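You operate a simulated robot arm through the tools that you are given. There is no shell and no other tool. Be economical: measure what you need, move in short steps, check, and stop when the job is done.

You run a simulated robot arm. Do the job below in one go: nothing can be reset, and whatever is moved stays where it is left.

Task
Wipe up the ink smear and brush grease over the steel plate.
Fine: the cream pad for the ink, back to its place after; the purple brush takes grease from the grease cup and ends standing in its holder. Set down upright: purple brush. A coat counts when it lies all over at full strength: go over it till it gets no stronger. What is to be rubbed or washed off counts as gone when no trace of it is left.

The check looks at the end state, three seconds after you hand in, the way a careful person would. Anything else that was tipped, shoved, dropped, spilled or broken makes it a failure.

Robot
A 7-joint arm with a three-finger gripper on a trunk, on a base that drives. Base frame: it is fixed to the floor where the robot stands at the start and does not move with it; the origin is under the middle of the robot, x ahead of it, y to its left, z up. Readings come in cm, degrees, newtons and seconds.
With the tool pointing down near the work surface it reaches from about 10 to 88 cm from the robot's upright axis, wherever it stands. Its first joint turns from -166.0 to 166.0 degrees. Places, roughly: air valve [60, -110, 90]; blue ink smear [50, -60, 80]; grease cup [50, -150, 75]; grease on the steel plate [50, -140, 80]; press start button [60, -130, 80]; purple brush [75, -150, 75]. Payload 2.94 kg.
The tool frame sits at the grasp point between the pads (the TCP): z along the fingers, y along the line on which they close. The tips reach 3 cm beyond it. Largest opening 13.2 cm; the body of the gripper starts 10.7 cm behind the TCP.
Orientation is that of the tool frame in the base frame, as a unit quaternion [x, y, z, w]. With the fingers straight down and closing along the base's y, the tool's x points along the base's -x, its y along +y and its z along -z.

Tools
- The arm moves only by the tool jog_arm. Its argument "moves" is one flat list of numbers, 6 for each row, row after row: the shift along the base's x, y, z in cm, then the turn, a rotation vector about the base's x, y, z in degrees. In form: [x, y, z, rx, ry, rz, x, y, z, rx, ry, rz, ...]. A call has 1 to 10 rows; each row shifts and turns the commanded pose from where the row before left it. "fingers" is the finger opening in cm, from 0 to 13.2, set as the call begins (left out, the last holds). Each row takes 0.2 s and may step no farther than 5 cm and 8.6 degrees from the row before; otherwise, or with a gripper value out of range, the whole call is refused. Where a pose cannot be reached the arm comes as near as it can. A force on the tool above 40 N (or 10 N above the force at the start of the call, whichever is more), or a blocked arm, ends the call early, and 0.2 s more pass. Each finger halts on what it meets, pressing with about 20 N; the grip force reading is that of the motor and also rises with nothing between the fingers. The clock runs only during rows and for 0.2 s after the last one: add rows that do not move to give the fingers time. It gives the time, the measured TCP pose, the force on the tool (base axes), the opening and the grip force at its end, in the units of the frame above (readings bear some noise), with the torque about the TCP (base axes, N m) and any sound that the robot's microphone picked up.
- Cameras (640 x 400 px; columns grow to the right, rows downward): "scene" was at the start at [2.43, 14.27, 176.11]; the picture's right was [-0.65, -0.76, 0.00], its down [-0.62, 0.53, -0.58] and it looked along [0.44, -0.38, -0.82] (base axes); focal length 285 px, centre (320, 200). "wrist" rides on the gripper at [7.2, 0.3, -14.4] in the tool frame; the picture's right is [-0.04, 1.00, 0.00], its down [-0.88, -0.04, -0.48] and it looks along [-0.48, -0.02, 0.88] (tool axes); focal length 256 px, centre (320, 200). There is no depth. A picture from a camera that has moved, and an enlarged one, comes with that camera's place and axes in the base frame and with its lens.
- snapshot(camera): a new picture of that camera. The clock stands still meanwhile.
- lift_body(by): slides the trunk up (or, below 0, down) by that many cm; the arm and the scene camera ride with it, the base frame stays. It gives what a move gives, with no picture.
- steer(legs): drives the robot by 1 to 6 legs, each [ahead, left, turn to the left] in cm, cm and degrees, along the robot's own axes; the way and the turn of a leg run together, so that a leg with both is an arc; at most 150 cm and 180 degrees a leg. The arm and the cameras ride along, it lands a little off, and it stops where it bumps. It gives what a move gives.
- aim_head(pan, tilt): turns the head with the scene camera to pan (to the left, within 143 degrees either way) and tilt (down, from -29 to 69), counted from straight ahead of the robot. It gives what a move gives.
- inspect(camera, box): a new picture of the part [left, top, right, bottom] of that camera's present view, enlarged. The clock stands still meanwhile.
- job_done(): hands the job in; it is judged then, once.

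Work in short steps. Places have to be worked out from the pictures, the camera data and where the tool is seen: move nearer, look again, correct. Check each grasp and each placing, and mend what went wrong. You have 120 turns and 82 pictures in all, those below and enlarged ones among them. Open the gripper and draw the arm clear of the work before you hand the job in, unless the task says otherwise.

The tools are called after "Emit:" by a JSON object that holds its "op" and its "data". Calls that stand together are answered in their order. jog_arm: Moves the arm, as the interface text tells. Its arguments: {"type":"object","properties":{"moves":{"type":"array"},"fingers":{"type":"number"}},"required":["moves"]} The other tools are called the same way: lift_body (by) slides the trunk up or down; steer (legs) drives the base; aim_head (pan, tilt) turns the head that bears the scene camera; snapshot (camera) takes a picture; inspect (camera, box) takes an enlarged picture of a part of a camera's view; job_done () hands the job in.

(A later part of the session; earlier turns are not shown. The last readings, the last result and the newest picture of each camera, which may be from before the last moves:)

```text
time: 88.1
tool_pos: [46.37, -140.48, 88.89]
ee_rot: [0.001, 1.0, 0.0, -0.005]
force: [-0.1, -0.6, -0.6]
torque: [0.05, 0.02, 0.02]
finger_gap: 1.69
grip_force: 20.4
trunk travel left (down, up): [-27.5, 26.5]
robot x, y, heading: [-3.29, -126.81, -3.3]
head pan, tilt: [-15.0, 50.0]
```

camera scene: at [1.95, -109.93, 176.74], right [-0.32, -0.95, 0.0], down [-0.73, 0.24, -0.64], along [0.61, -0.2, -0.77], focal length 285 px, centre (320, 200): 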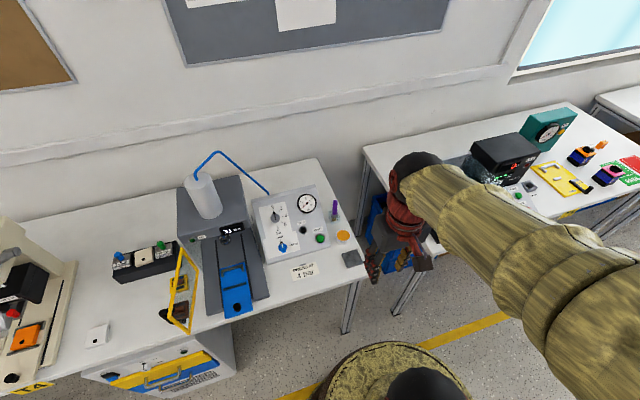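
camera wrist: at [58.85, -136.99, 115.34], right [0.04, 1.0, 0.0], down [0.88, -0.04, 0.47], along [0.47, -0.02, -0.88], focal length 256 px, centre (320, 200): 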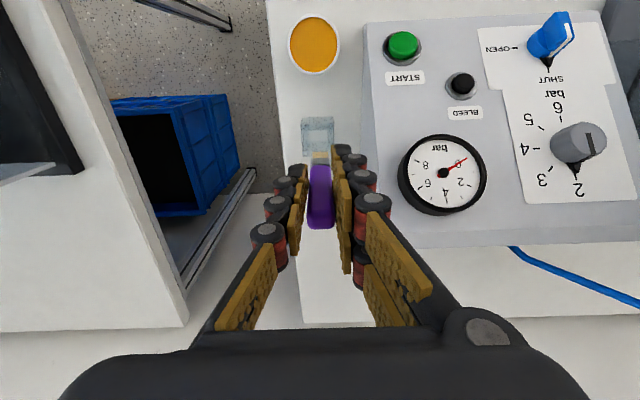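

Continuing toward the far edge, slightly lower to keep contact.

Emit:
{"op": "jog_arm", "data": {"moves": [0.2, 2.7, -0.15, 0, 0, 0, 0.2, 2.7, 0, 0, 0, 0, 0.2, -2.7, 0, 0, 0, 0, 0.2, -2.7, 0, 0, 0, 0, 0.2, 2.7, 0, 0, 0, 0, 0.2, 2.7, 0, 0, 0, 0, 0.2, -2.7, 0, 0, 0, 0, 0.2, -2.7, 0, 0, 0, 0, 0.2, 2.7, 0, 0, 0, 0, 0.2, 2.7, 0, 0, 0, 0]}}

Emit:
{"op": "jog_arm", "data": {"moves": [0.2, -2.7, -0.05, 0, 0, 0, 0.2, -2.7, 0, 0, 0, 0, 0.2, 2.7, 0, 0, 0, 0, 0.2, 2.7, 0, 0, 0, 0, 0.1, -2.7, 0, 0, 0, 0, 0, -2.7, 0, 0, 0, 0, 0, 2.7, 0, 0, 0, 0, 0, 2.7, 0, 0, 0, 0, -0.2, -2.7, 0, 0, 0, 0, -0.2, -2.7, 0, 0, 0, 0]}}

Emit:
{"op": "inspect", "data": {"camera": "wrist", "box": [200, 60, 440, 240]}}

```text
time: 90.3
tool_pos: [48.62, -134.99, 88.73]
ee_rot: [0.001, 1.0, 0.001, -0.004]
force: [-0.3, -0.8, 12.1]
torque: [-0.09, -0.16, -0.02]
finger_gap: 1.69
grip_force: 20.3
trunk travel left (down, up): [-27.5, 26.5]
robot x, y, heading: [-3.14, -126.59, -3.2]
head pan, tilt: [-15.0, 50.0]
```

```text
time: 92.5
tool_pos: [49.03, -140.32, 88.63]
ee_rot: [0.0, 1.0, -0.001, -0.004]
force: [8.8, 2.2, -1.1]
torque: [0.13, -0.64, 0.08]
finger_gap: 1.67
grip_force: 19.9
trunk travel left (down, up): [-27.5, 26.5]
robot x, y, heading: [-3.57, -126.82, -3.3]
head pan, tilt: [-15.0, 50.0]
```

```text
2.22 times, centred on (320, 150) of wrist
camera zoom: at [42.02, -139.97, 103.05], right [0.04, 1.0, 0.0], down [0.88, -0.04, 0.47], along [0.47, -0.02, -0.88], focal length 569 px, centre (320, 311)
```

zoom: 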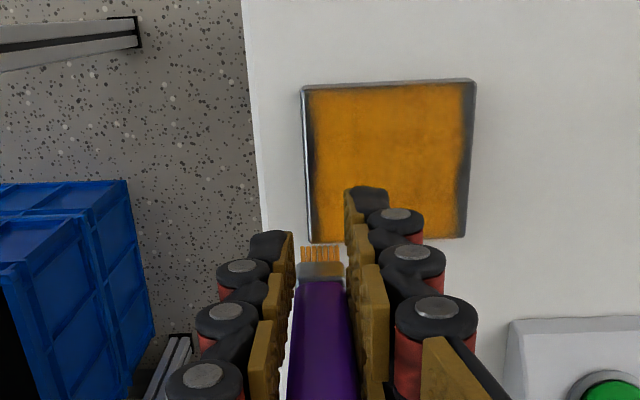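

The interior is well coated but the brush has just passed the far edge and presses sideways on the plate. I lift at once, move back over the plate and lower again.

Emit:
{"op": "jog_arm", "data": {"moves": [0.2, 0, 0.5, 0, 0, 0, 0, 0, 2, 0, 0, 0, -1.4, 0, 0, 0, 0, 0, 0, 0, 0, 0, 0, 0]}}

Emit:
{"op": "inspect", "data": {"camera": "wrist", "box": [200, 60, 440, 240]}}

```text
time: 93.5
tool_pos: [47.85, -140.58, 91.21]
ee_rot: [0.001, 1.0, 0.0, -0.004]
force: [0.6, -0.2, -0.5]
torque: [0.02, 0.02, -0.01]
finger_gap: 1.61
grip_force: 20.0
trunk travel left (down, up): [-27.5, 26.5]
robot x, y, heading: [-3.2, -126.68, -3.2]
head pan, tilt: [-15.0, 50.0]
```

```text
2.22 times, centred on (320, 150) of wrist
camera zoom: at [40.82, -140.08, 105.57], right [0.04, 1.0, 0.0], down [0.88, -0.04, 0.47], along [0.47, -0.02, -0.88], focal length 569 px, centre (320, 311)
```

zoom: 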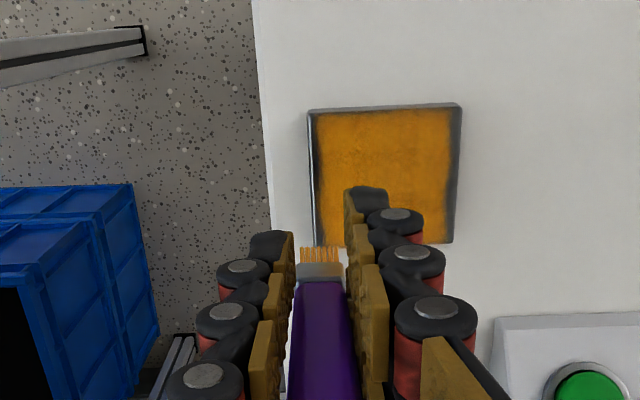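

Plate is in place. Remaining thin strips are along the left, right and near edges. I lower at the left edge and stroke along x.

Emit:
{"op": "jog_arm", "data": {"moves": [0, 0.45, -1.2, 0, 0, 0, 0, 0, -1, 0, 0, 0, 0, 0, -0.2, 0, 0, 0, 0, 0, 0, 0, 0, 0]}}

```text
time: 94.5
tool_pos: [47.89, -139.98, 88.73]
ee_rot: [0.001, 1.0, 0.0, -0.005]
force: [0.2, 0.2, 2.8]
torque: [0.01, -0.03, -0.02]
finger_gap: 1.64
grip_force: 19.6
trunk travel left (down, up): [-27.5, 26.5]
robot x, y, heading: [-3.16, -126.67, -3.2]
head pan, tilt: [-15.0, 50.0]
```

Light contact. Now strokes along x on the left edge, across the near edge, then along the right edge.

Emit:
{"op": "jog_arm", "data": {"moves": [-2.2, -0.1, -0.05, 0, 0, 0, -2.2, 0, 0, 0, 0, 0, 2.2, -0.15, 0, 0, 0, 0, 2.2, 0, 0, 0, 0, 0, -2.2, -0.1, 0, 0, 0, 0, -2.2, 0, 0, 0, 0, 0, 0, 2.7, 0, 0, 0, 0, 0, 2.75, 0, 0, 0, 0, 0, -2.7, 0, 0, 0, 0, 0, -2.7, 0, 0, 0, 0]}}

Emit:
{"op": "jog_arm", "data": {"moves": [-0.15, 2.7, 0, 0, 0, 0, 0, 2.75, 0, 0, 0, 0, 2.2, 0, 0, 0, 0, 0, 2.2, 0, 0, 0, 0, 0, -2.2, 0.1, 0, 0, 0, 0, -2.2, 0, 0, 0, 0, 0, 2.2, 0.1, 0, 0, 0, 0, 2.2, 0, 0, 0, 0, 0, -2.2, -0.2, 0, 0, 0, 0, -2.2, 0, 0, 0, 0, 0]}}

Emit:
{"op": "inspect", "data": {"camera": "wrist", "box": [200, 60, 440, 240]}}

```text
time: 96.7
tool_pos: [43.38, -140.02, 88.68]
ee_rot: [0.0, 1.0, -0.001, -0.003]
force: [0.3, 4.5, 15.7]
torque: [0.33, -0.28, 0.06]
finger_gap: 1.63
grip_force: 20.0
trunk travel left (down, up): [-27.5, 26.5]
robot x, y, heading: [-3.37, -126.61, -3.4]
head pan, tilt: [-15.0, 50.0]
```

```text
time: 98.9
tool_pos: [43.0, -134.68, 88.85]
ee_rot: [0.001, 1.0, -0.001, -0.004]
force: [-0.6, -0.7, -0.4]
torque: [0.0, -0.03, 0.02]
finger_gap: 1.63
grip_force: 19.3
trunk travel left (down, up): [-27.5, 26.5]
robot x, y, heading: [-3.41, -126.9, -3.1]
head pan, tilt: [-15.0, 50.0]
```

```text
2.22 times, centred on (320, 150) of wrist
camera zoom: at [36.01, -134.27, 103.2], right [0.04, 1.0, 0.0], down [0.88, -0.04, 0.47], along [0.47, -0.02, -0.88], focal length 569 px, centre (320, 311)
```

zoom: 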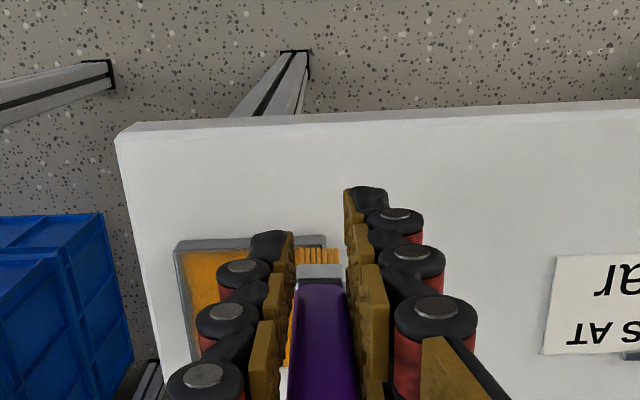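

The plate is still in place. I lift clear and view the whole coat.

Emit:
{"op": "jog_arm", "data": {"moves": [0, 0, 2, 0, 0, 0, -1, 0, 4, 0, 0, 0, -4, 0, 2, 0, 0, 0, -4, 0, 0, 0, 0, 0, 0, 0, 0, 0, 0, 0]}}

Emit:
{"op": "inspect", "data": {"camera": "scene", "box": [320, 220, 390, 280]}}

```text
time: 100.1
tool_pos: [34.31, -134.48, 96.75]
ee_rot: [0.001, 1.0, 0.0, -0.004]
force: [0.6, -0.3, 0.3]
torque: [0.0, -0.05, 0.0]
finger_gap: 1.65
grip_force: 19.8
trunk travel left (down, up): [-27.5, 26.5]
robot x, y, heading: [-3.61, -126.77, -3.1]
head pan, tilt: [-15.0, 50.0]
```

```text
6.67 times, centred on (355, 250) of scene
camera zoom: at [1.96, -109.92, 176.74], right [-0.31, -0.95, 0.0], down [-0.73, 0.24, -0.64], along [0.61, -0.2, -0.77], focal length 1899 px, centre (87, -133)
```

zoom: 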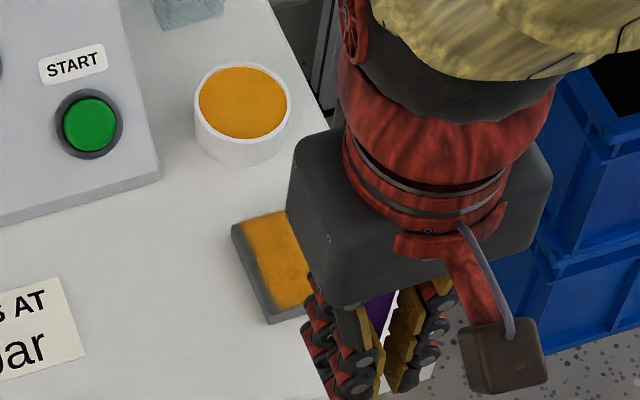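

I shift left to get an unobstructed wrist view of the plate.

Emit:
{"op": "jog_arm", "data": {"moves": [0, 4.5, 0, 0, 0, 0, 0, 4.5, 0, 0, 0, 0, 0, 3, 0, 0, 0, 0, 0, 0, 0, 0, 0, 0]}}

Emit:
{"op": "inspect", "data": {"camera": "wrist", "box": [150, 180, 270, 270]}}

```text
time: 101.1
tool_pos: [34.21, -122.67, 96.49]
ee_rot: [0.001, 1.0, 0.001, -0.005]
force: [-0.7, -0.1, -0.7]
torque: [-0.03, 0.01, 0.02]
finger_gap: 1.63
grip_force: 20.6
trunk travel left (down, up): [-27.5, 26.5]
robot x, y, heading: [-2.86, -126.59, -3.2]
head pan, tilt: [-15.0, 50.0]
```

```text
4.44 times, centred on (210, 225) of wrist
camera zoom: at [27.19, -122.16, 111.03], right [0.04, 1.0, 0.0], down [0.88, -0.04, 0.47], along [0.47, -0.02, -0.88], focal length 1138 px, centre (809, 89)
```

zoom: 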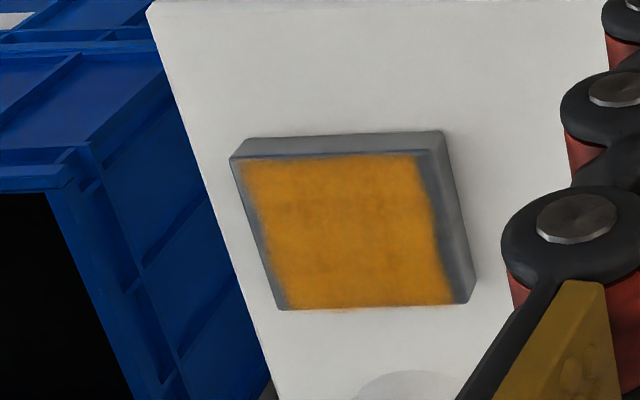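

Right, left and a sliver of the near edge still show bare steel. I go back to the right edge and press lightly, slightly further in.

Emit:
{"op": "jog_arm", "data": {"moves": [0, -4.5, 0, 0, 0, 0, 0, -4.5, 0, 0, 0, 0, 0, -2.9, 0, 0, 0, 0, 4.7, 0, 0, 0, 0, 0, 4.7, 0, 0, 0, 0, 0, 0, 0, -4, 0, 0, 0, 0, 0, -3, 0, 0, 0, 0, 0, -0.5, 0, 0, 0, 0, 0, 0, 0, 0, 0]}}

Emit:
{"op": "jog_arm", "data": {"moves": [0, 0, -0.2, 0, 0, 0, 0, 0, 0, 0, 0, 0]}}

```text
time: 103.1
tool_pos: [43.67, -134.62, 89.39]
ee_rot: [0.001, 1.0, 0.001, -0.004]
force: [-0.1, -0.3, 0.3]
torque: [-0.03, -0.02, 0.02]
finger_gap: 1.57
grip_force: 20.0
trunk travel left (down, up): [-27.5, 26.5]
robot x, y, heading: [-3.29, -126.66, -3.2]
head pan, tilt: [-15.0, 50.0]
```

```text
time: 103.7
tool_pos: [43.63, -134.67, 89.1]
ee_rot: [0.001, 1.0, 0.0, -0.005]
force: [0.5, -0.3, -0.2]
torque: [0.03, 0.01, -0.02]
finger_gap: 1.56
grip_force: 20.2
trunk travel left (down, up): [-27.5, 26.5]
robot x, y, heading: [-3.53, -126.65, -3.1]
head pan, tilt: [-15.0, 50.0]
```

Not touching yet; lower a little more.

Emit:
{"op": "jog_arm", "data": {"moves": [0, 0, -0.25, 0, 0, 0, 0, 0, -0.15, 0, 0, 0, 0, 0, 0, 0, 0, 0]}}

```text
time: 104.5
tool_pos: [43.57, -134.75, 88.67]
ee_rot: [0.001, 1.0, 0.0, -0.004]
force: [-0.6, 0.0, 4.4]
torque: [0.04, 0.01, -0.04]
finger_gap: 1.55
grip_force: 19.9
trunk travel left (down, up): [-27.5, 26.5]
robot x, y, heading: [-3.35, -126.47, -3.3]
head pan, tilt: [-15.0, 50.0]
```

Contact at 4 N. Strokes along the right edge, stepping outward slightly.

Emit:
{"op": "jog_arm", "data": {"moves": [2.3, 0, -0.05, 0, 0, 0, 2.3, 0, 0, 0, 0, 0, -2.3, 0.15, -0.03, 0, 0, 0, -2.3, 0, 0, 0, 0, 0, 2.3, 0.1, -0.03, 0, 0, 0, 2.3, 0, 0, 0, 0, 0, -2.3, 0.1, -0.03, 0, 0, 0, -2.3, 0, 0, 0, 0, 0]}}

Emit:
{"op": "jog_arm", "data": {"moves": [2.3, -0.1, 0, 0, 0, 0, 2.3, 0, 0, 0, 0, 0, -2.3, -0.2, 0, 0, 0, 0, -2.5, 0, 0, 0, 0, 0, 0, -2.5, 0, 0, 0, 0, 0, -2.4, 0, 0, 0, 0, -0.2, 2.4, 0, 0, 0, 0, 0, 2.5, 0, 0, 0, 0, 0, -2.5, 0, 0, 0, 0, 0, -2.5, 0, 0, 0, 0]}}

```text
time: 106.3
tool_pos: [43.56, -134.5, 88.5]
ee_rot: [0.001, 1.0, 0.001, -0.003]
force: [1.4, 0.4, 15.9]
torque: [-0.08, -0.3, 0.0]
finger_gap: 1.58
grip_force: 20.0
trunk travel left (down, up): [-27.5, 26.5]
robot x, y, heading: [-3.25, -126.87, -3.3]
head pan, tilt: [-15.0, 50.0]
```

```text
time: 108.5
tool_pos: [43.15, -139.75, 88.69]
ee_rot: [0.002, 1.0, 0.0, -0.004]
force: [-0.2, -0.4, -0.9]
torque: [0.03, -0.01, 0.0]
finger_gap: 1.55
grip_force: 20.1
trunk travel left (down, up): [-27.5, 26.5]
robot x, y, heading: [-3.12, -126.47, -3.6]
head pan, tilt: [-15.0, 50.0]
```

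Now the left edge: step in slightly, lower to contact, and stroke along x.

Emit:
{"op": "jog_arm", "data": {"moves": [0.5, 0, 0, 0, 0, 0, 0, 0, -0.12, 0, 0, 0, 0, 0, 0, 0, 0, 0]}}

```text
time: 109.3
tool_pos: [43.65, -139.6, 88.55]
ee_rot: [0.001, 1.0, 0.0, -0.004]
force: [0.3, -0.3, -0.6]
torque: [-0.01, 0.03, 0.0]
finger_gap: 1.56
grip_force: 19.8
trunk travel left (down, up): [-27.5, 26.5]
robot x, y, heading: [-3.3, -126.67, -3.3]
head pan, tilt: [-15.0, 50.0]
```

Emit:
{"op": "jog_arm", "data": {"moves": [0, 0, -0.12, 0, 0, 0, 0, 0, -0.1, 0, 0, 0, 0, 0, 0, 0, 0, 0]}}

```text
time: 110.1
tool_pos: [43.68, -139.6, 88.4]
ee_rot: [0.0, 1.0, 0.0, -0.004]
force: [-2.5, 0.3, 17.1]
torque: [0.09, 0.01, 0.01]
finger_gap: 1.56
grip_force: 20.0
trunk travel left (down, up): [-27.5, 26.5]
robot x, y, heading: [-3.35, -126.9, -3.0]
head pan, tilt: [-15.0, 50.0]
```

Contact is firm. I ease 0.05 and stroke the left edge.

Emit:
{"op": "jog_arm", "data": {"moves": [2.2, 0, 0.08, 0, 0, 0, 2.3, 0, 0, 0, 0, 0, -2.3, -0.2, 0, 0, 0, 0, -2.3, 0, 0, 0, 0, 0, 2.3, -0.15, 0, 0, 0, 0, 2.3, 0, 0, 0, 0, 0, -2.3, -0.1, 0, 0, 0, 0, -2.3, 0, 0, 0, 0, 0, 2.3, 0.1, 0, 0, 0, 0, 2.3, 0, 0, 0, 0, 0]}}

Emit:
{"op": "jog_arm", "data": {"moves": [0, 2.6, -0.05, 0, 0, 0, 0, 2.6, 0, 0, 0, 0, 0.15, -2.6, 0, 0, 0, 0, 0, -2.6, 0, 0, 0, 0, -2.3, 0.2, 0, 0, 0, 0, -2.4, 0, 0, 0, 0, 0, 0, 0, 0, 0, 0, 0]}}

```text
time: 112.3
tool_pos: [48.26, -140.04, 88.31]
ee_rot: [0.001, 1.0, -0.001, -0.004]
force: [-0.6, 0.2, 9.8]
torque: [0.03, -0.12, -0.03]
finger_gap: 1.41
grip_force: 20.6
trunk travel left (down, up): [-27.5, 26.5]
robot x, y, heading: [-3.35, -126.66, -3.1]
head pan, tilt: [-15.0, 50.0]
```

```text
time: 113.9
tool_pos: [43.87, -139.94, 88.06]
ee_rot: [0.001, 1.0, 0.0, -0.004]
force: [0.0, 0.1, 0.4]
torque: [0.04, 0.01, 0.0]
finger_gap: 0.52
grip_force: 0.1
trunk travel left (down, up): [-27.5, 26.5]
robot x, y, heading: [-3.12, -126.35, -3.3]
head pan, tilt: [-15.0, 50.0]
```

The gap fell to 0.5 with no grip force: the brush has slipped out. I stop and look for it.

Emit:
{"op": "snapshot", "data": {"camera": "wrist"}}

Emit:
{"op": "inspect", "data": {"camera": "scene", "box": [290, 180, 400, 280]}}

```text
6 pictures are left
camera wrist: at [36.85, -139.51, 102.44], right [0.04, 1.0, 0.0], down [0.88, -0.04, 0.47], along [0.47, -0.02, -0.88], focal length 256 px, centre (320, 200)
```

wrist: 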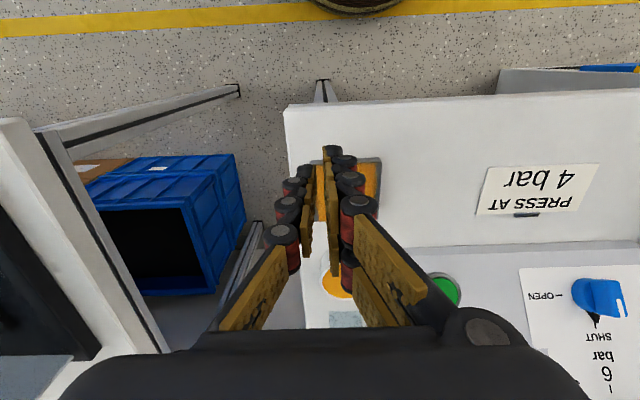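

```text
4.00 times, centred on (345, 230) of scene
camera zoom: at [1.97, -109.96, 176.74], right [-0.31, -0.95, 0.0], down [-0.73, 0.24, -0.64], along [0.61, -0.2, -0.77], focal length 1139 px, centre (220, 80)
```

zoom: 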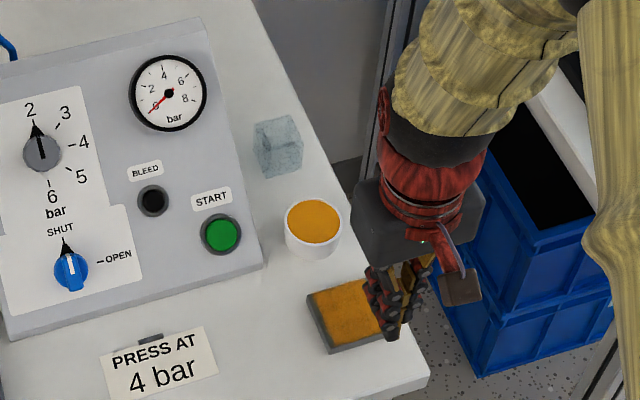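

The brush isn't visible from here. I raise the arm and move it aside to the left, then take one wide look.

Emit:
{"op": "jog_arm", "data": {"moves": [0, 0, 3, 0, 0, 0, 0, 0, 4.5, 0, 0, 0, 0, 0, 4.5, 0, 0, 0, -4, 0, 3, 0, 0, 0, -4, 2, 0, 0, 0, 0, 0, 4.8, 0, 0, 0, 0, 0, 4.8, 0, 0, 0, 0, 0, 4.8, 0, 0, 0, 0, 0, 4.8, 0, 0, 0, 0, 0, 0, 0, 0, 0, 0]}}

Emit:
{"op": "aim_head", "data": {"pan": -35, "tilt": 55}}

Emit:
{"op": "snapshot", "data": {"camera": "scene"}}

```text
time: 116.1
tool_pos: [35.73, -118.75, 103.19]
ee_rot: [0.001, 1.0, 0.0, -0.005]
force: [-0.8, 0.0, 1.0]
torque: [0.02, 0.0, 0.01]
finger_gap: 0.5
grip_force: 0.0
trunk travel left (down, up): [-27.5, 26.5]
robot x, y, heading: [-3.48, -126.51, -3.2]
head pan, tilt: [-15.0, 50.0]
```

```text
time: 117.0
tool_pos: [35.74, -118.87, 103.32]
ee_rot: [0.001, 1.0, 0.0, -0.004]
force: [-0.3, 0.7, 0.2]
torque: [0.03, 0.01, 0.02]
finger_gap: 0.49
grip_force: 0.1
trunk travel left (down, up): [-27.5, 26.5]
robot x, y, heading: [-3.21, -126.81, -3.2]
head pan, tilt: [-35.0, 55.0]
```

```text
4 pictures are left
camera scene: at [0.32, -111.96, 176.09], right [-0.62, -0.79, 0.0], down [-0.64, 0.51, -0.57], along [0.45, -0.36, -0.82], focal length 285 px, centre (320, 200)
```

scene: 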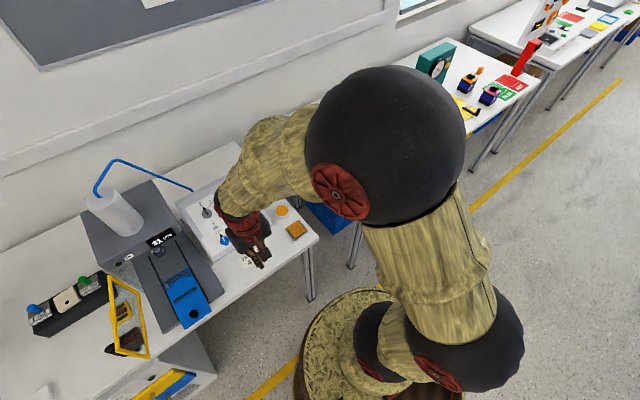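

The plate looks coated, but the brush is not on the visible bench. I place the wrist camera high to see the bench edge, the gap and the floor at once.

Emit:
{"op": "jog_arm", "data": {"moves": [-3, -2, 3.4, 0, 0, 0, -3, -2, 3.4, 0, 0, 0, -3, -2, 3.4, 0, 0, 0, -1, -1, 4.7, 0, 0, 0, 0, 0, 0, 0, 0, 0]}}

Emit:
{"op": "snapshot", "data": {"camera": "wrist"}}

```text
time: 118.2
tool_pos: [25.63, -125.75, 118.33]
ee_rot: [0.001, 1.0, 0.0, -0.004]
force: [-0.9, -0.1, 0.6]
torque: [0.0, 0.02, -0.02]
finger_gap: 0.51
grip_force: 0.0
trunk travel left (down, up): [-27.5, 26.5]
robot x, y, heading: [-3.07, -126.58, -3.2]
head pan, tilt: [-35.0, 55.0]
```

```text
3 pictures are left
camera wrist: at [18.52, -125.38, 132.74], right [0.04, 1.0, 0.0], down [0.88, -0.04, 0.47], along [0.47, -0.02, -0.88], focal length 256 px, centre (320, 200)
```

wrist: 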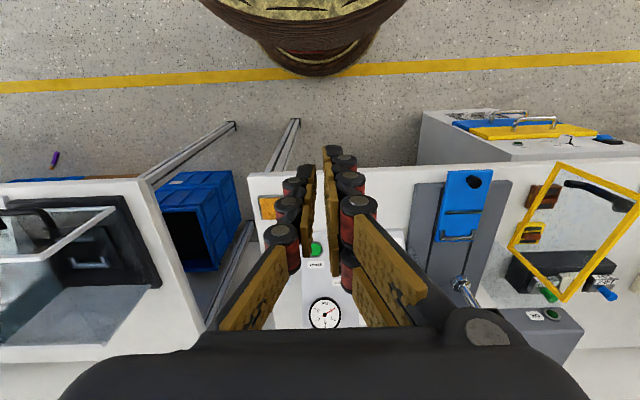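

The brush is on the floor: the ray gives about (58,-270,0), in front of boxes under the next bench. I'll recover it. I drive right along the aisle past it in two legs.

Emit:
{"op": "steer", "data": {"legs": [[4, -80, 4.5], [4, -80, 2]]}}

```text
time: 126.3
tool_pos: [37.88, -281.34, 118.29]
ee_rot: [-0.066, 0.998, 0.0, -0.004]
force: [-0.4, 0.8, 0.6]
torque: [0.0, -0.01, 0.0]
finger_gap: 0.5
grip_force: 0.2
trunk travel left (down, up): [-27.5, 26.5]
robot x, y, heading: [9.53, -286.54, 4.3]
head pan, tilt: [-35.0, 55.0]
```

I back off from the bench by 14 cm and aim the head at the expected spot.

Emit:
{"op": "steer", "data": {"legs": [[-14, 0, -4]]}}

Emit:
{"op": "aim_head", "data": {"pan": 5, "tilt": 66}}

```text
time: 127.7
tool_pos: [24.27, -284.13, 118.47]
ee_rot: [-0.033, 0.999, 0.0, -0.003]
force: [-0.1, -0.1, 0.0]
torque: [-0.01, -0.06, 0.0]
finger_gap: 0.52
grip_force: 0.1
trunk travel left (down, up): [-27.5, 26.5]
robot x, y, heading: [-4.56, -286.48, 0.5]
head pan, tilt: [-35.0, 55.0]
```

```text
time: 128.7
tool_pos: [24.29, -284.15, 118.28]
ee_rot: [-0.032, 0.999, 0.0, -0.004]
force: [-0.4, -0.1, -0.4]
torque: [-0.02, 0.02, 0.01]
finger_gap: 0.54
grip_force: 0.0
trunk travel left (down, up): [-27.5, 26.5]
robot x, y, heading: [-4.85, -287.16, 0.4]
head pan, tilt: [5.0, 66.0]
```

By my calculation the brush should appear near pixel (328,225); I take an enlarged picture around it.

Emit:
{"op": "inspect", "data": {"camera": "scene", "box": [230, 160, 430, 290]}}

```text
3.08 times, centred on (330, 225) of scene
camera zoom: at [-1.83, -267.33, 174.82], right [0.09, -1.0, 0.0], down [-0.91, -0.09, -0.41], along [0.41, 0.04, -0.91], focal length 876 px, centre (289, 123)
```

zoom: 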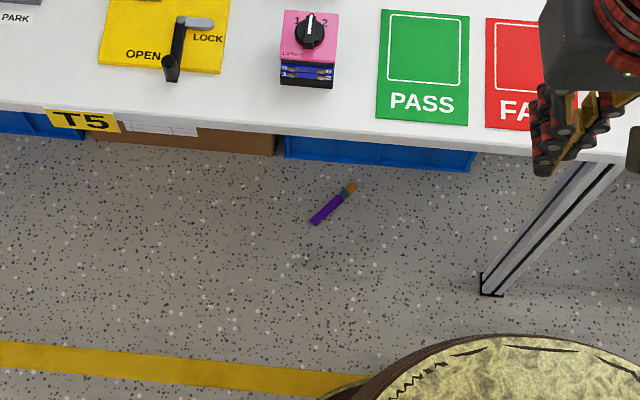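

The brush lies on the floor, handle end ≈(54,-267), bristle end ≈(63,-275), handle centre ≈(57.2,-269.7). Approaching from −40° lets me grip it nearly along its axis with a forward-tilted tool; I drive to about (8,-229).

Emit:
{"op": "steer", "data": {"legs": [[12.5, 58, 0]]}}

```text
time: 132.1
tool_pos: [36.46, -227.48, 118.34]
ee_rot: [-0.026, 1.0, 0.001, -0.005]
force: [0.2, 0.8, -0.4]
torque: [-0.02, 0.0, 0.0]
finger_gap: 0.48
grip_force: 0.1
trunk travel left (down, up): [-27.5, 26.5]
robot x, y, heading: [8.05, -230.27, -0.7]
head pan, tilt: [5.0, 66.0]
```

Good position. I turn the tool to yaw −40° and bring it to about (31,-249), in front of the bench edge.

Emit:
{"op": "jog_arm", "data": {"moves": [-0.9, -3.6, 0, 0, 0, -7.2, -0.9, -3.6, 0, 0, 0, -7.2, -0.9, -3.6, 0, 0, 0, -7.2, -0.9, -3.6, 0, 0, 0, -7.2, -0.9, -3.6, 0, 0, 0, -7.2, -0.9, -3.6, 0, 0, 0, -7, 0, 0, 0, 0, 0, 0]}}

Emit:
{"op": "lift_body", "data": {"by": -27}}

```text
time: 133.7
tool_pos: [30.88, -249.56, 118.34]
ee_rot: [0.344, 0.939, 0.001, -0.004]
force: [-0.3, -0.8, 0.6]
torque: [0.07, -0.01, -0.01]
finger_gap: 0.5
grip_force: 0.0
trunk travel left (down, up): [-27.5, 26.5]
robot x, y, heading: [7.64, -229.84, -0.5]
head pan, tilt: [5.0, 66.0]
```

```text
time: 136.4
tool_pos: [30.8, -249.56, 91.44]
ee_rot: [0.343, 0.939, 0.001, -0.004]
force: [-0.1, 0.7, 0.3]
torque: [0.02, -0.02, -0.02]
finger_gap: 0.49
grip_force: 0.1
trunk travel left (down, up): [-0.5, 53.5]
robot x, y, heading: [7.2, -229.78, -0.5]
head pan, tilt: [5.0, 66.0]
```

Now descend in front of the bench.

Emit:
{"op": "jog_arm", "data": {"moves": [0, 0, -4.9, 0, 0, 0, 0, 0, -4.9, 0, 0, 0, 0, 0, -4.9, 0, 0, 0, 0, 0, -4.9, 0, 0, 0, 0, 0, -4.9, 0, 0, 0, 0, 0, -4.9, 0, 0, 0, 0, 0, -4.9, 0, 0, 0, 0, 0, -4.9, 0, 0, 0, 0, 0, -4.9, 0, 0, 0, 0, 0, 0, 0, 0, 0]}}

```text
time: 138.6
tool_pos: [30.99, -249.43, 47.36]
ee_rot: [0.343, 0.939, 0.001, -0.004]
force: [0.1, -0.5, -0.6]
torque: [0.02, 0.02, 0.0]
finger_gap: 0.49
grip_force: 0.1
trunk travel left (down, up): [-0.5, 53.5]
robot x, y, heading: [7.21, -229.73, -0.4]
head pan, tilt: [5.0, 66.0]
```

I now swing outward and down with a forward tilt toward the brush, stopping above the floor, fingers opening to 9 cm.

Emit:
{"op": "jog_arm", "data": {"moves": [1.96, -1.6, -3.7, -2.96, -3.52, 0, 1.96, -1.6, -3.7, -2.96, -3.52, 0, 1.96, -1.6, -3.7, -2.96, -3.52, 0, 1.96, -1.6, -3.7, -2.96, -3.52, 0, 1.96, -1.6, -3.7, -2.96, -3.52, 0, 1.96, -1.6, -3.7, -2.96, -3.52, 0, 1.96, -1.6, -3.7, -2.96, -3.52, 0, 1.96, -1.6, -3.7, -2.96, -3.52, 0, 0, 0, 0, 0, 0, 0], "fingers": 9}}

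```text
time: 140.6
tool_pos: [44.92, -262.87, 17.77]
ee_rot: [0.337, 0.889, -0.104, 0.293]
force: [1.2, 2.8, -1.2]
torque: [-0.23, 0.11, -0.17]
finger_gap: 8.99
grip_force: 0.1
trunk travel left (down, up): [-0.5, 53.5]
robot x, y, heading: [7.31, -230.1, -1.0]
head pan, tilt: [5.0, 66.0]
```

Slightly short of the command; I hold a moment to see whether it settles.

Emit:
{"op": "jog_arm", "data": {"moves": [0, 0, 0, 0, 0, 0, 0, 0, 0, 0, 0, 0]}}

```text
time: 141.2
tool_pos: [45.34, -262.29, 17.95]
ee_rot: [0.332, 0.891, -0.1, 0.292]
force: [0.4, -0.1, -0.9]
torque: [0.06, -0.01, 0.03]
finger_gap: 9.0
grip_force: 0.1
trunk travel left (down, up): [-0.5, 53.5]
robot x, y, heading: [7.43, -229.82, -0.1]
head pan, tilt: [5.0, 66.0]
```

No contact; just an offset. I continue by measured position toward the brush, staying ~2.5 cm above final height.

Emit:
{"op": "jog_arm", "data": {"moves": [1.8, -1.2, -2.6, -2.44, -2.91, 0, 1.8, -1.2, -2.6, -2.44, -2.91, 0, 1.8, -1.2, -2.6, -2.44, -2.91, 0, 1.8, -1.2, -2.6, -2.44, -2.91, 0, 1.8, -1.2, -2.4, -2.44, -2.91, 0, 0, 0, 0, 0, 0, 0, 0, 0, 0, 0, 0, 0]}}

```text
time: 142.8
tool_pos: [55.26, -268.18, 6.37]
ee_rot: [0.303, 0.832, -0.158, 0.436]
force: [-0.1, -0.9, -0.3]
torque: [-0.02, 0.03, 0.01]
finger_gap: 9.01
grip_force: 0.0
out of reach, approached as far as the arm can: row 5
trunk travel left (down, up): [-0.5, 53.5]
robot x, y, heading: [7.89, -229.97, -0.1]
head pan, tilt: [5.0, 66.0]
```

The arm nears a joint limit here. I back the base 9 cm away along the approach line so the forearm slants more, then reach out again.

Emit:
{"op": "steer", "data": {"legs": [[-7, 6, 0]]}}

Emit:
{"op": "jog_arm", "data": {"moves": [2.3, -2, 0, 0, 0, 0, 2.3, -2, 0, 0, 0, 0, 2.3, -2, 0, 0, 0, 0, 0, 0, 0, 0, 0, 0, 0, 0, 0, 0, 0, 0]}}

```text
time: 143.9
tool_pos: [48.25, -262.0, 6.47]
ee_rot: [0.304, 0.832, -0.159, 0.436]
force: [0.2, -0.4, -1.5]
torque: [0.0, 0.0, -0.01]
finger_gap: 8.99
grip_force: 0.1
trunk travel left (down, up): [-0.5, 53.5]
robot x, y, heading: [0.65, -223.69, -0.2]
head pan, tilt: [5.0, 66.0]
```

```text
time: 145.1
tool_pos: [54.39, -267.3, 9.37]
ee_rot: [0.304, 0.832, -0.159, 0.436]
force: [0.1, -0.8, -0.4]
torque: [0.02, -0.03, -0.02]
finger_gap: 9.02
grip_force: 0.0
out of reach, approached as far as the arm can: row 1, 2, 3
trunk travel left (down, up): [-0.5, 53.5]
robot x, y, heading: [0.64, -223.56, -0.6]
head pan, tilt: [5.0, 66.0]
```

It is a reach limit, so closer is better. I retract and raise the tool, then drive in along the approach line.

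Emit:
{"op": "jog_arm", "data": {"moves": [-3.2, 2.7, 2.2, 0, 0, 0, -3.2, 2.7, 2.2, 0, 0, 0, -3.2, 2.7, 2.2, 0.6, 0.7, 0, -3, 2.5, 2.2, 1.3, 1.5, 0, 0, 0, 0, 1.3, 1.5, 0, 0, 0, 0, 0, 0, 0]}}

Emit:
{"op": "lift_body", "data": {"by": -0.5}}

Emit:
{"op": "steer", "data": {"legs": [[12, -10.5, 0]]}}

```text
time: 146.5
tool_pos: [41.46, -256.41, 18.18]
ee_rot: [0.311, 0.85, -0.145, 0.4]
force: [0.3, -0.2, 0.5]
torque: [0.01, 0.0, 0.02]
finger_gap: 9.01
grip_force: 0.0
trunk travel left (down, up): [-0.5, 53.5]
robot x, y, heading: [0.2, -223.62, -0.4]
head pan, tilt: [5.0, 66.0]
```

```text
time: 147.1
tool_pos: [41.48, -256.49, 17.65]
ee_rot: [0.311, 0.85, -0.145, 0.4]
force: [0.1, 0.6, -0.8]
torque: [0.01, -0.02, 0.0]
finger_gap: 8.98
grip_force: 0.1
trunk travel left (down, up): [0.0, 54.0]
robot x, y, heading: [0.7, -223.69, -0.4]
head pan, tilt: [5.0, 66.0]
```

```text
time: 148.1
tool_pos: [44.93, -260.47, 17.29]
ee_rot: [0.316, 0.852, -0.143, 0.393]
force: [-0.1, 0.7, 0.2]
torque: [0.04, 0.0, 0.03]
finger_gap: 9.01
grip_force: 0.0
trunk travel left (down, up): [0.0, 54.0]
robot x, y, heading: [5.14, -228.47, -0.7]
head pan, tilt: [5.0, 66.0]
stopped in leg 1: the robot was blocked; the commanded pose is now the measured one
```

Blocked — likely the bulging elbow at the bench edge. I first stretch the arm low (elbow straightens), then drive the remaining distance.

Emit:
{"op": "jog_arm", "data": {"moves": [1, -0.5, -2.1, 0, 0, 0, 1, -0.5, -2.1, 0, 0, 0, 1, -0.5, -2.1, 0, 0, 0, 1, -0.6, -2.1, 0, 0, 0, 0, 0, 0, 0, 0, 0]}}

Emit:
{"op": "steer", "data": {"legs": [[5.5, -4.7, 0]]}}

```text
time: 149.3
tool_pos: [49.38, -262.46, 8.66]
ee_rot: [0.315, 0.853, -0.143, 0.391]
force: [-0.8, 0.2, 0.1]
torque: [0.01, 0.01, -0.01]
finger_gap: 8.98
grip_force: 0.1
trunk travel left (down, up): [0.0, 54.0]
robot x, y, heading: [5.83, -228.72, -0.0]
head pan, tilt: [5.0, 66.0]
```

```text
time: 150.3
tool_pos: [53.15, -266.72, 8.28]
ee_rot: [0.316, 0.854, -0.141, 0.387]
force: [1.2, -0.5, -0.4]
torque: [0.02, 0.12, -0.07]
finger_gap: 8.97
grip_force: 0.0
trunk travel left (down, up): [0.0, 54.0]
robot x, y, heading: [10.57, -233.12, -1.0]
head pan, tilt: [5.0, 66.0]
```

Now close enough; I go down over the brush in small steps.

Emit:
{"op": "jog_arm", "data": {"moves": [0.8, -0.5, -1.6, 0, 0, 0, 0.8, -0.5, -1.5, 0, 0, 0, 0.7, -0.5, -1, 0, 0, 0, 0, 0, -0.6, 0, 0, 0, 0, 0, 0, 0, 0, 0]}}

```text
time: 151.6
tool_pos: [55.42, -267.92, 3.22]
ee_rot: [0.318, 0.856, -0.141, 0.383]
force: [-0.4, 1.2, 1.8]
torque: [0.07, 0.0, 0.09]
finger_gap: 9.05
grip_force: 0.4
trunk travel left (down, up): [0.0, 54.0]
robot x, y, heading: [10.55, -233.05, -1.1]
head pan, tilt: [5.0, 66.0]
```

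Nearly at floor level; two tiny steps down to feel the floor.

Emit:
{"op": "jog_arm", "data": {"moves": [0, 0, -0.3, 0, 0, 0, 0, 0, -0.2, 0, 0, 0, 0, 0, 0, 0, 0, 0]}}

```text
time: 152.3
tool_pos: [55.76, -268.27, 2.87]
ee_rot: [0.317, 0.854, -0.142, 0.387]
force: [0.0, 5.7, 24.7]
torque: [1.09, -0.84, 0.31]
finger_gap: 10.16
grip_force: 8.0
trunk travel left (down, up): [0.0, 54.0]
robot x, y, heading: [11.27, -233.5, -0.7]
head pan, tilt: [5.0, 66.0]
```

One-sided contact under the +p finger (torque says ~5.5 cm off-axis). I raise 2 cm and spend one wrist picture.

Emit:
{"op": "jog_arm", "data": {"moves": [0, 0, 1, 0, 0, 0, 0, 0, 1.2, 0, 0, 0, 0, 0, 0, 0, 0, 0]}}

Emit:
{"op": "snapshot", "data": {"camera": "wrist"}}

```text
time: 153.2
tool_pos: [55.63, -268.06, 4.94]
ee_rot: [0.319, 0.855, -0.141, 0.383]
force: [0.2, 0.7, -0.3]
torque: [-0.02, 0.0, -0.03]
finger_gap: 9.01
grip_force: 0.1
trunk travel left (down, up): [0.0, 54.0]
robot x, y, heading: [10.55, -233.27, -0.9]
head pan, tilt: [5.0, 66.0]
```

```text
1 pictures are left
camera wrist: at [44.07, -257.56, 9.06], right [0.67, 0.74, 0.03], down [0.15, -0.18, 0.97], along [0.72, -0.65, -0.23], focal length 256 px, centre (320, 200)
```

wrist: 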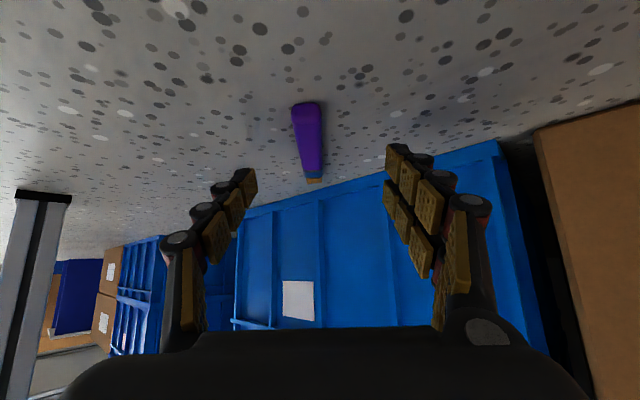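

Perfect view: the brush lies centred, handle toward me; the right finger had touched the blue box. I narrow the opening, pull back 1.5 cm, recentre and lower again.

Emit:
{"op": "jog_arm", "data": {"moves": [-0.9, 0.2, 0, 0, 0, 0, -0.8, 0.2, 0, 0, 0, 0, 0, 0, 0, 0, 0, 0, 0, 0, -0.8, 0, 0, 0, 0, 0, -0.7, 0, 0, 0, 0, 0, -0.4, 0, 0, 0, 0, 0, 0, 0, 0, 0], "fingers": 5.5}}

```text
time: 154.5
tool_pos: [54.07, -267.74, 3.38]
ee_rot: [0.317, 0.854, -0.142, 0.387]
force: [-7.0, 9.7, 26.3]
torque: [0.9, -0.43, 0.63]
finger_gap: 6.1
grip_force: 3.9
trunk travel left (down, up): [0.0, 54.0]
robot x, y, heading: [10.61, -233.24, -0.9]
head pan, tilt: [5.0, 66.0]
stopped in row 6: the force on the tool passed its limit at 50 N (the readings are from after the stop); the commanded pose is now the measured one
```

Probably floor contact on the right fingertip. I ease up 0.3 cm and close on the handle.

Emit:
{"op": "jog_arm", "data": {"moves": [0, 0, 0.1, 0, 0, 0, 0, 0, 0, 0, 0, 0]}}

Emit:
{"op": "jog_arm", "data": {"moves": [0, 0, 0, 0, 0, 0, 0, 0, 0, 0, 0, 0, 0, 0, 0, 0, 0, 0, 0, 0, 0, 0, 0, 0, 0, 0, 0, 0, 0, 0], "fingers": 0.4}}

```text
time: 155.1
tool_pos: [54.02, -267.77, 3.39]
ee_rot: [0.316, 0.855, -0.141, 0.387]
force: [-3.1, 7.3, 17.8]
torque: [0.61, -0.35, 0.23]
finger_gap: 5.94
grip_force: 3.0
trunk travel left (down, up): [0.0, 54.0]
robot x, y, heading: [10.32, -232.98, -1.0]
head pan, tilt: [5.0, 66.0]
```

```text
time: 155.7
tool_pos: [54.51, -267.38, 3.68]
ee_rot: [0.312, 0.855, -0.139, 0.389]
force: [3.0, 20.7, 26.4]
torque: [1.24, -0.9, 0.57]
finger_gap: 3.59
grip_force: 11.6
trunk travel left (down, up): [0.0, 54.0]
robot x, y, heading: [10.8, -233.37, -0.7]
head pan, tilt: [5.0, 66.0]
stopped in row 2: the force on the tool passed its limit at 42 N (the readings are from after the stop); the commanded pose is now the measured one
```

The right fingertip is dragging on the floor. I raise 0.5 cm while the fingers keep closing.

Emit:
{"op": "jog_arm", "data": {"moves": [0, 0, 0.3, 0, 0, 0, 0, 0, 0.2, 0, 0, 0, 0, 0, 0, 0, 0, 0, 0, 0, 0, 0, 0, 0], "fingers": 0.4}}

```text
time: 156.7
tool_pos: [54.08, -267.6, 3.96]
ee_rot: [0.315, 0.855, -0.14, 0.388]
force: [-0.7, 0.1, -0.2]
torque: [0.04, -0.02, 0.01]
finger_gap: 1.7
grip_force: 20.1
trunk travel left (down, up): [0.0, 54.0]
robot x, y, heading: [10.67, -233.28, -0.8]
head pan, tilt: [5.0, 66.0]
```

Gripped at 1.7 cm but only shallowly. I open a little, drop 0.4 cm, and re-close for a deeper hold.

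Emit:
{"op": "jog_arm", "data": {"moves": [0, 0, 0, 0, 0, 0, 0, 0, -0.2, 0, 0, 0, 0, 0, -0.15, 0, 0, 0, 0, 0, 0, 0, 0, 0], "fingers": 2.4}}

Emit:
{"op": "jog_arm", "data": {"moves": [0, 0, 0, 0, 0, 0, 0, 0, 0, 0, 0, 0, 0, 0, 0, 0, 0, 0], "fingers": 0.4}}

```text
time: 157.7
tool_pos: [54.13, -267.44, 3.5]
ee_rot: [0.315, 0.855, -0.14, 0.387]
force: [-0.2, 1.2, 0.5]
torque: [0.04, 0.01, 0.01]
finger_gap: 2.38
grip_force: 0.2
trunk travel left (down, up): [0.0, 54.0]
robot x, y, heading: [10.68, -233.01, -0.9]
head pan, tilt: [5.0, 66.0]
```

```text
time: 158.5
tool_pos: [54.12, -267.52, 3.74]
ee_rot: [0.316, 0.855, -0.142, 0.386]
force: [-0.4, 0.0, 0.4]
torque: [-0.01, 0.02, 0.01]
finger_gap: 1.69
grip_force: 19.8
trunk travel left (down, up): [0.0, 54.0]
robot x, y, heading: [10.89, -233.29, -0.8]
head pan, tilt: [5.0, 66.0]
```

Held (1.69 cm, 20 N). I lift a few centimetres gently and check the grip, then back the base straight out from the bench.

Emit:
{"op": "jog_arm", "data": {"moves": [0, 0, 0.6, 0, 0, 0, 0, 0, 1, 0, 0, 0, -0.3, 0.3, 1.5, 0, 0, 0, 0, 0, 0, 0, 0, 0]}}

Emit:
{"op": "steer", "data": {"legs": [[-32, 0, 0]]}}

```text
time: 159.5
tool_pos: [53.92, -267.2, 6.71]
ee_rot: [0.315, 0.855, -0.14, 0.387]
force: [-0.7, 0.7, 0.4]
torque: [0.02, 0.03, 0.0]
finger_gap: 1.69
grip_force: 20.2
trunk travel left (down, up): [0.0, 54.0]
robot x, y, heading: [10.88, -233.85, -0.9]
head pan, tilt: [5.0, 66.0]
```

```text
time: 161.6
tool_pos: [21.34, -267.26, 6.68]
ee_rot: [0.322, 0.852, -0.144, 0.386]
force: [0.2, 0.4, 0.4]
torque: [-0.02, -0.02, 0.01]
finger_gap: 1.71
grip_force: 19.7
trunk travel left (down, up): [0.0, 54.0]
robot x, y, heading: [-21.36, -232.53, -2.0]
head pan, tilt: [5.0, 66.0]
```

Still held. I raise the trunk back to its original height.

Emit:
{"op": "lift_body", "data": {"by": 30}}

Emit:
{"op": "jog_arm", "data": {"moves": [-0.5, 0.5, 4.8, 0, 0, 0, -0.5, 0.5, 4.8, 0, 0, 0, -0.5, 0.5, 4.8, 0, 0, 0, -0.5, 0.5, 4.8, 0, 0, 0, -0.5, 0.5, 4.8, 0, 0, 0, -0.5, 0.5, 4.8, 0, 0, 0, -0.5, 0.5, 4.8, 0, 0, 0, -0.5, 0.5, 4.8, 0, 0, 0, -0.5, 0.5, 4.8, 0, 0, 0, 0, 0, 0, 0, 0, 0]}}

```text
time: 164.6
tool_pos: [21.34, -267.26, 36.67]
ee_rot: [0.322, 0.852, -0.144, 0.385]
force: [-0.2, 0.1, 0.4]
torque: [-0.01, 0.01, 0.0]
finger_gap: 1.71
grip_force: 20.0
trunk travel left (down, up): [-30.0, 24.0]
robot x, y, heading: [-21.08, -232.35, -2.0]
head pan, tilt: [5.0, 66.0]
```

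```text
time: 166.8
tool_pos: [16.98, -262.59, 79.92]
ee_rot: [0.323, 0.853, -0.144, 0.385]
force: [-0.3, -0.5, 0.3]
torque: [0.04, 0.01, 0.02]
finger_gap: 1.69
grip_force: 20.2
trunk travel left (down, up): [-30.0, 24.0]
robot x, y, heading: [-20.97, -232.82, -1.7]
head pan, tilt: [5.0, 66.0]
```

Now raise further and swing the tool by 90° about the finger-closing axis, so the brush hangs bristles-down.

Emit:
{"op": "jog_arm", "data": {"moves": [0, 0, 4.8, 5.54, 6.32, 0, 0, 0, 4.8, 5.54, 6.32, 0, 0, 0, 4.8, 5.54, 6.32, 0, 0, 0, 4.8, 5.54, 6.32, 0, 0, 0, 4.8, 5.54, 6.32, 0, 0, 0, 0, 5.54, 6.32, 0, 0, 0, 0, 5.54, 6.32, 0, 0, 0, 0, 0, 0, 0]}}

```text
time: 168.6
tool_pos: [17.19, -262.78, 103.46]
ee_rot: [0.353, 0.931, 0.031, -0.084]
force: [0.9, -0.3, -0.5]
torque: [0.04, 0.06, 0.03]
finger_gap: 1.71
grip_force: 20.0
out of reach, approached as far as the arm can: row 4
trunk travel left (down, up): [-30.0, 24.0]
robot x, y, heading: [-21.16, -232.4, -1.9]
head pan, tilt: [5.0, 66.0]
```

Good; 31° more.

Emit:
{"op": "jog_arm", "data": {"moves": [0, 0, 0, 5.3, 6.05, 0, 0, 0, 0, 5.3, 6.05, 0, 0, 0, 0, 5.3, 6.05, 0, 0, 0, 0, 4.6, 5.2, 0, 0, 0, 0, 0, 0, 0]}}

```text
time: 169.8
tool_pos: [17.06, -262.77, 103.5]
ee_rot: [0.332, 0.875, 0.124, -0.33]
force: [-0.2, 0.5, -0.2]
torque: [0.01, -0.04, 0.02]
finger_gap: 1.71
grip_force: 19.9
trunk travel left (down, up): [-30.0, 24.0]
robot x, y, heading: [-21.36, -232.34, -1.7]
head pan, tilt: [5.0, 66.0]
```

The brush should now hang vertically. I drive left back to the grease place, keeping away from the benches.

Emit:
{"op": "steer", "data": {"legs": [[0, 95, 1.7]]}}

```text
time: 174.7
tool_pos: [19.63, -169.23, 103.5]
ee_rot: [0.321, 0.879, 0.119, -0.332]
force: [1.5, 0.3, 0.2]
torque: [0.0, 0.01, 0.0]
finger_gap: 1.69
grip_force: 20.3
trunk travel left (down, up): [-30.0, 24.0]
robot x, y, heading: [-19.3, -139.68, -0.5]
head pan, tilt: [5.0, 66.0]
```

I turn the tool back to face straight ahead and swing it in front of the robot.

Emit:
{"op": "jog_arm", "data": {"moves": [1, 4.3, 0, 0, 0, 5.7, 1, 4.3, 0, 0, 0, 5.7, 1, 4.3, 0, 0, 0, 5.7, 1, 4.3, 0, 0, 0, 5.7, 1, 4.3, 0, 0, 0, 5.7, 1, 4.3, 0, 0, 0, 5.7, 1, 4.3, 0, 0, 0, 5.6, 0, 0, 0, 0, 0, 0]}}

```text
time: 176.5
tool_pos: [26.73, -139.21, 103.83]
ee_rot: [0.002, 0.936, -0.001, -0.353]
force: [0.0, 0.0, 0.2]
torque: [0.01, -0.02, -0.03]
finger_gap: 1.69
grip_force: 20.1
trunk travel left (down, up): [-30.0, 24.0]
robot x, y, heading: [-19.54, -140.27, -0.5]
head pan, tilt: [5.0, 66.0]
```

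Aligned with tilt 41.3°. I raise a bit and drive ahead 30 cm toward the bench.

Emit:
{"op": "jog_arm", "data": {"moves": [0, 0, 2, 0, 0, 0, 0, 0, 2, 0, 0, 0, 0, 0, 0, 0, 0, 0]}}

Emit:
{"op": "steer", "data": {"legs": [[30, 0, 0.5]]}}

```text
time: 177.3
tool_pos: [26.68, -139.12, 107.56]
ee_rot: [0.003, 0.936, 0.0, -0.353]
force: [-0.4, 0.3, -0.1]
torque: [0.0, 0.0, 0.01]
finger_gap: 1.72
grip_force: 20.0
trunk travel left (down, up): [-30.0, 24.0]
robot x, y, heading: [-19.28, -140.02, -0.6]
head pan, tilt: [5.0, 66.0]
```

```text
time: 179.3
tool_pos: [55.86, -139.21, 107.65]
ee_rot: [0.001, 0.935, -0.001, -0.354]
force: [0.4, -0.6, -0.5]
torque: [0.02, 0.04, 0.01]
finger_gap: 1.69
grip_force: 20.2
trunk travel left (down, up): [-30.0, 24.0]
robot x, y, heading: [9.91, -140.41, -0.2]
head pan, tilt: [5.0, 66.0]
```

Now over the holder: target TCP ≈(68.6,-137.45), then lower to z 101 and take the last picture.

Emit:
{"op": "jog_arm", "data": {"moves": [4.3, 0.6, 0, 0, 0, 0, 4.3, 0.6, 0, 0, 0, 0, 4.15, 0.55, 0, 0, 0, 0, 0, 0, -3, 0, 0, 0, 0, 0, -3, 0, 0, 0, 0, 0, 0, 0, 0, 0, 0, 0, 0, 0, 0, 0]}}

```text
time: 180.9
tool_pos: [68.6, -137.54, 101.82]
ee_rot: [0.001, 0.936, -0.001, -0.353]
force: [-0.5, -0.3, -0.2]
torque: [-0.06, -0.05, -0.01]
finger_gap: 1.66
grip_force: 19.9
trunk travel left (down, up): [-30.0, 24.0]
robot x, y, heading: [9.82, -139.89, -0.4]
head pan, tilt: [5.0, 66.0]
```

The wrist view would be hidden by the brush itself, so I use the scene camera for the last picture: aim it at the holder and zoom.

Emit:
{"op": "aim_head", "data": {"pan": -14, "tilt": 58}}

Emit:
{"op": "inspect", "data": {"camera": "scene", "box": [250, 150, 394, 260]}}

```text
time: 181.7
tool_pos: [68.73, -137.48, 101.96]
ee_rot: [0.001, 0.936, -0.001, -0.352]
force: [0.4, -0.2, -0.7]
torque: [-0.02, 0.0, 0.03]
finger_gap: 1.71
grip_force: 20.1
trunk travel left (down, up): [-30.0, 24.0]
robot x, y, heading: [9.63, -140.0, -0.3]
head pan, tilt: [-14.0, 58.0]
```

```text
3.64 times, centred on (322, 205) of scene
camera zoom: at [13.58, -122.7, 178.21], right [-0.24, -0.97, 0.0], down [-0.82, 0.21, -0.53], along [0.51, -0.13, -0.85], focal length 1036 px, centre (313, 182)
```

zoom: 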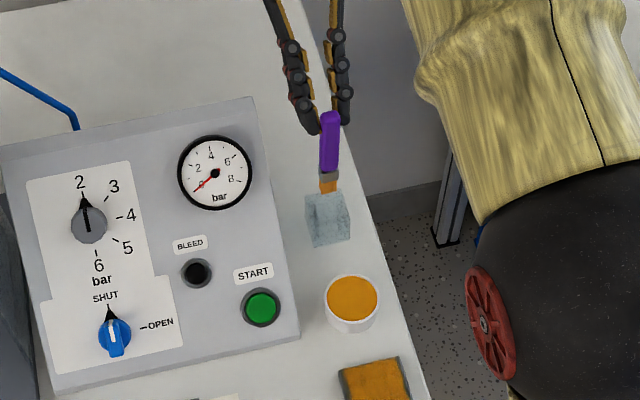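

The brush hangs upright right above the holder, column-aligned within ~1–2 mm, with about 8.5 cm to go down. I lower toward the holder's mouth and feel for contact.

Emit:
{"op": "jog_arm", "data": {"moves": [0, -0.1, -1.2, 0, 0, 0, 0, 0, -1.2, 0, 0, 0, 0, 0, -0.8, 0, 0, 0, 0, 0, -0.5, 0, 0, 0, 0, 0, 0, 0, 0, 0]}}

Emit:
{"op": "jog_arm", "data": {"moves": [0, 0, -0.4, 0, 0, 0, 0, 0, -0.3, 0, 0, 0, 0, 0, 0, 0, 0, 0]}}

Emit:
{"op": "jog_arm", "data": {"moves": [0, 0, -0.4, 0, 0, 0, 0, 0, -0.3, 0, 0, 0, 0, 0, 0, 0, 0, 0]}}

```text
time: 182.9
tool_pos: [68.54, -137.49, 97.86]
ee_rot: [0.0, 0.936, -0.002, -0.353]
force: [-0.4, 0.3, -0.7]
torque: [0.02, 0.0, 0.0]
finger_gap: 1.68
grip_force: 20.3
trunk travel left (down, up): [-30.0, 24.0]
robot x, y, heading: [10.02, -140.26, -0.3]
head pan, tilt: [-14.0, 58.0]
```

```text
time: 183.7
tool_pos: [68.6, -137.51, 97.31]
ee_rot: [0.001, 0.936, -0.001, -0.353]
force: [-0.2, 0.7, 0.0]
torque: [-0.01, 0.0, 0.02]
finger_gap: 1.67
grip_force: 19.8
trunk travel left (down, up): [-30.0, 24.0]
robot x, y, heading: [9.81, -140.15, -0.1]
head pan, tilt: [-14.0, 58.0]
```

```text
time: 184.5
tool_pos: [68.73, -137.57, 96.54]
ee_rot: [0.0, 0.936, -0.001, -0.353]
force: [-0.4, 0.3, 0.1]
torque: [0.0, -0.03, 0.0]
finger_gap: 1.7
grip_force: 20.6
trunk travel left (down, up): [-30.0, 24.0]
robot x, y, heading: [9.87, -140.01, -0.4]
head pan, tilt: [-14.0, 58.0]
```

Lowered 5.4 cm with no contact: the bristles should be inside the holder. I continue in small steps.

Emit:
{"op": "jog_arm", "data": {"moves": [0, 0, -0.4, 0, 0, 0, 0, 0, -0.3, 0, 0, 0, 0, 0, 0, 0, 0, 0]}}

Emit:
{"op": "jog_arm", "data": {"moves": [0, 0, -0.3, 0, 0, 0, 0, 0, -0.3, 0, 0, 0, 0, 0, 0, 0, 0, 0]}}

Emit:
{"op": "jog_arm", "data": {"moves": [0, 0, -0.25, 0, 0, 0, 0, 0, -0.25, 0, 0, 0, 0, 0, 0, 0, 0, 0]}}

```text
time: 185.3
tool_pos: [68.66, -137.59, 96.02]
ee_rot: [0.001, 0.936, -0.002, -0.352]
force: [-0.5, 0.6, 8.6]
torque: [0.03, 0.39, 0.0]
finger_gap: 1.71
grip_force: 19.2
trunk travel left (down, up): [-30.0, 24.0]
robot x, y, heading: [10.0, -140.1, -0.1]
head pan, tilt: [-14.0, 58.0]
```

```text
time: 186.1
tool_pos: [68.49, -137.45, 95.38]
ee_rot: [0.001, 0.936, -0.001, -0.352]
force: [2.4, -0.2, 16.7]
torque: [-0.04, 0.26, 0.01]
finger_gap: 1.7
grip_force: 19.6
trunk travel left (down, up): [-30.0, 24.0]
robot x, y, heading: [10.03, -139.73, 0.1]
head pan, tilt: [-14.0, 58.0]
```

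```text
time: 186.9
tool_pos: [68.62, -137.42, 94.88]
ee_rot: [0.0, 0.936, -0.001, -0.352]
force: [2.5, -1.3, 16.9]
torque: [0.02, 0.41, -0.01]
finger_gap: 1.7
grip_force: 20.3
trunk travel left (down, up): [-30.0, 24.0]
robot x, y, heading: [10.05, -140.14, -0.1]
head pan, tilt: [-14.0, 58.0]
```

Contact came ~2.5 cm above the expected seat, so the bristles are on the holder's rim, with a slight push toward +x — matching my re-estimate that the slot is ~0.3–0.4 cm further in x. I lift a little, shift +0.3 in x and feel again.

Emit:
{"op": "jog_arm", "data": {"moves": [0, 0, 0.4, 0, 0, 0, 0.3, 0, 0, 0, 0, 0, 0, 0, -0.3, 0, 0, 0, 0, 0, -0.2, 0, 0, 0, 0, 0, 0, 0, 0, 0]}}

```text
time: 188.1
tool_pos: [68.88, -137.48, 94.82]
ee_rot: [0.001, 0.936, -0.001, -0.352]
force: [2.2, -0.4, 17.2]
torque: [0.01, 0.31, 0.01]
finger_gap: 1.68
grip_force: 20.0
trunk travel left (down, up): [-30.0, 24.0]
robot x, y, heading: [9.57, -140.25, -0.1]
head pan, tilt: [-14.0, 58.0]
```

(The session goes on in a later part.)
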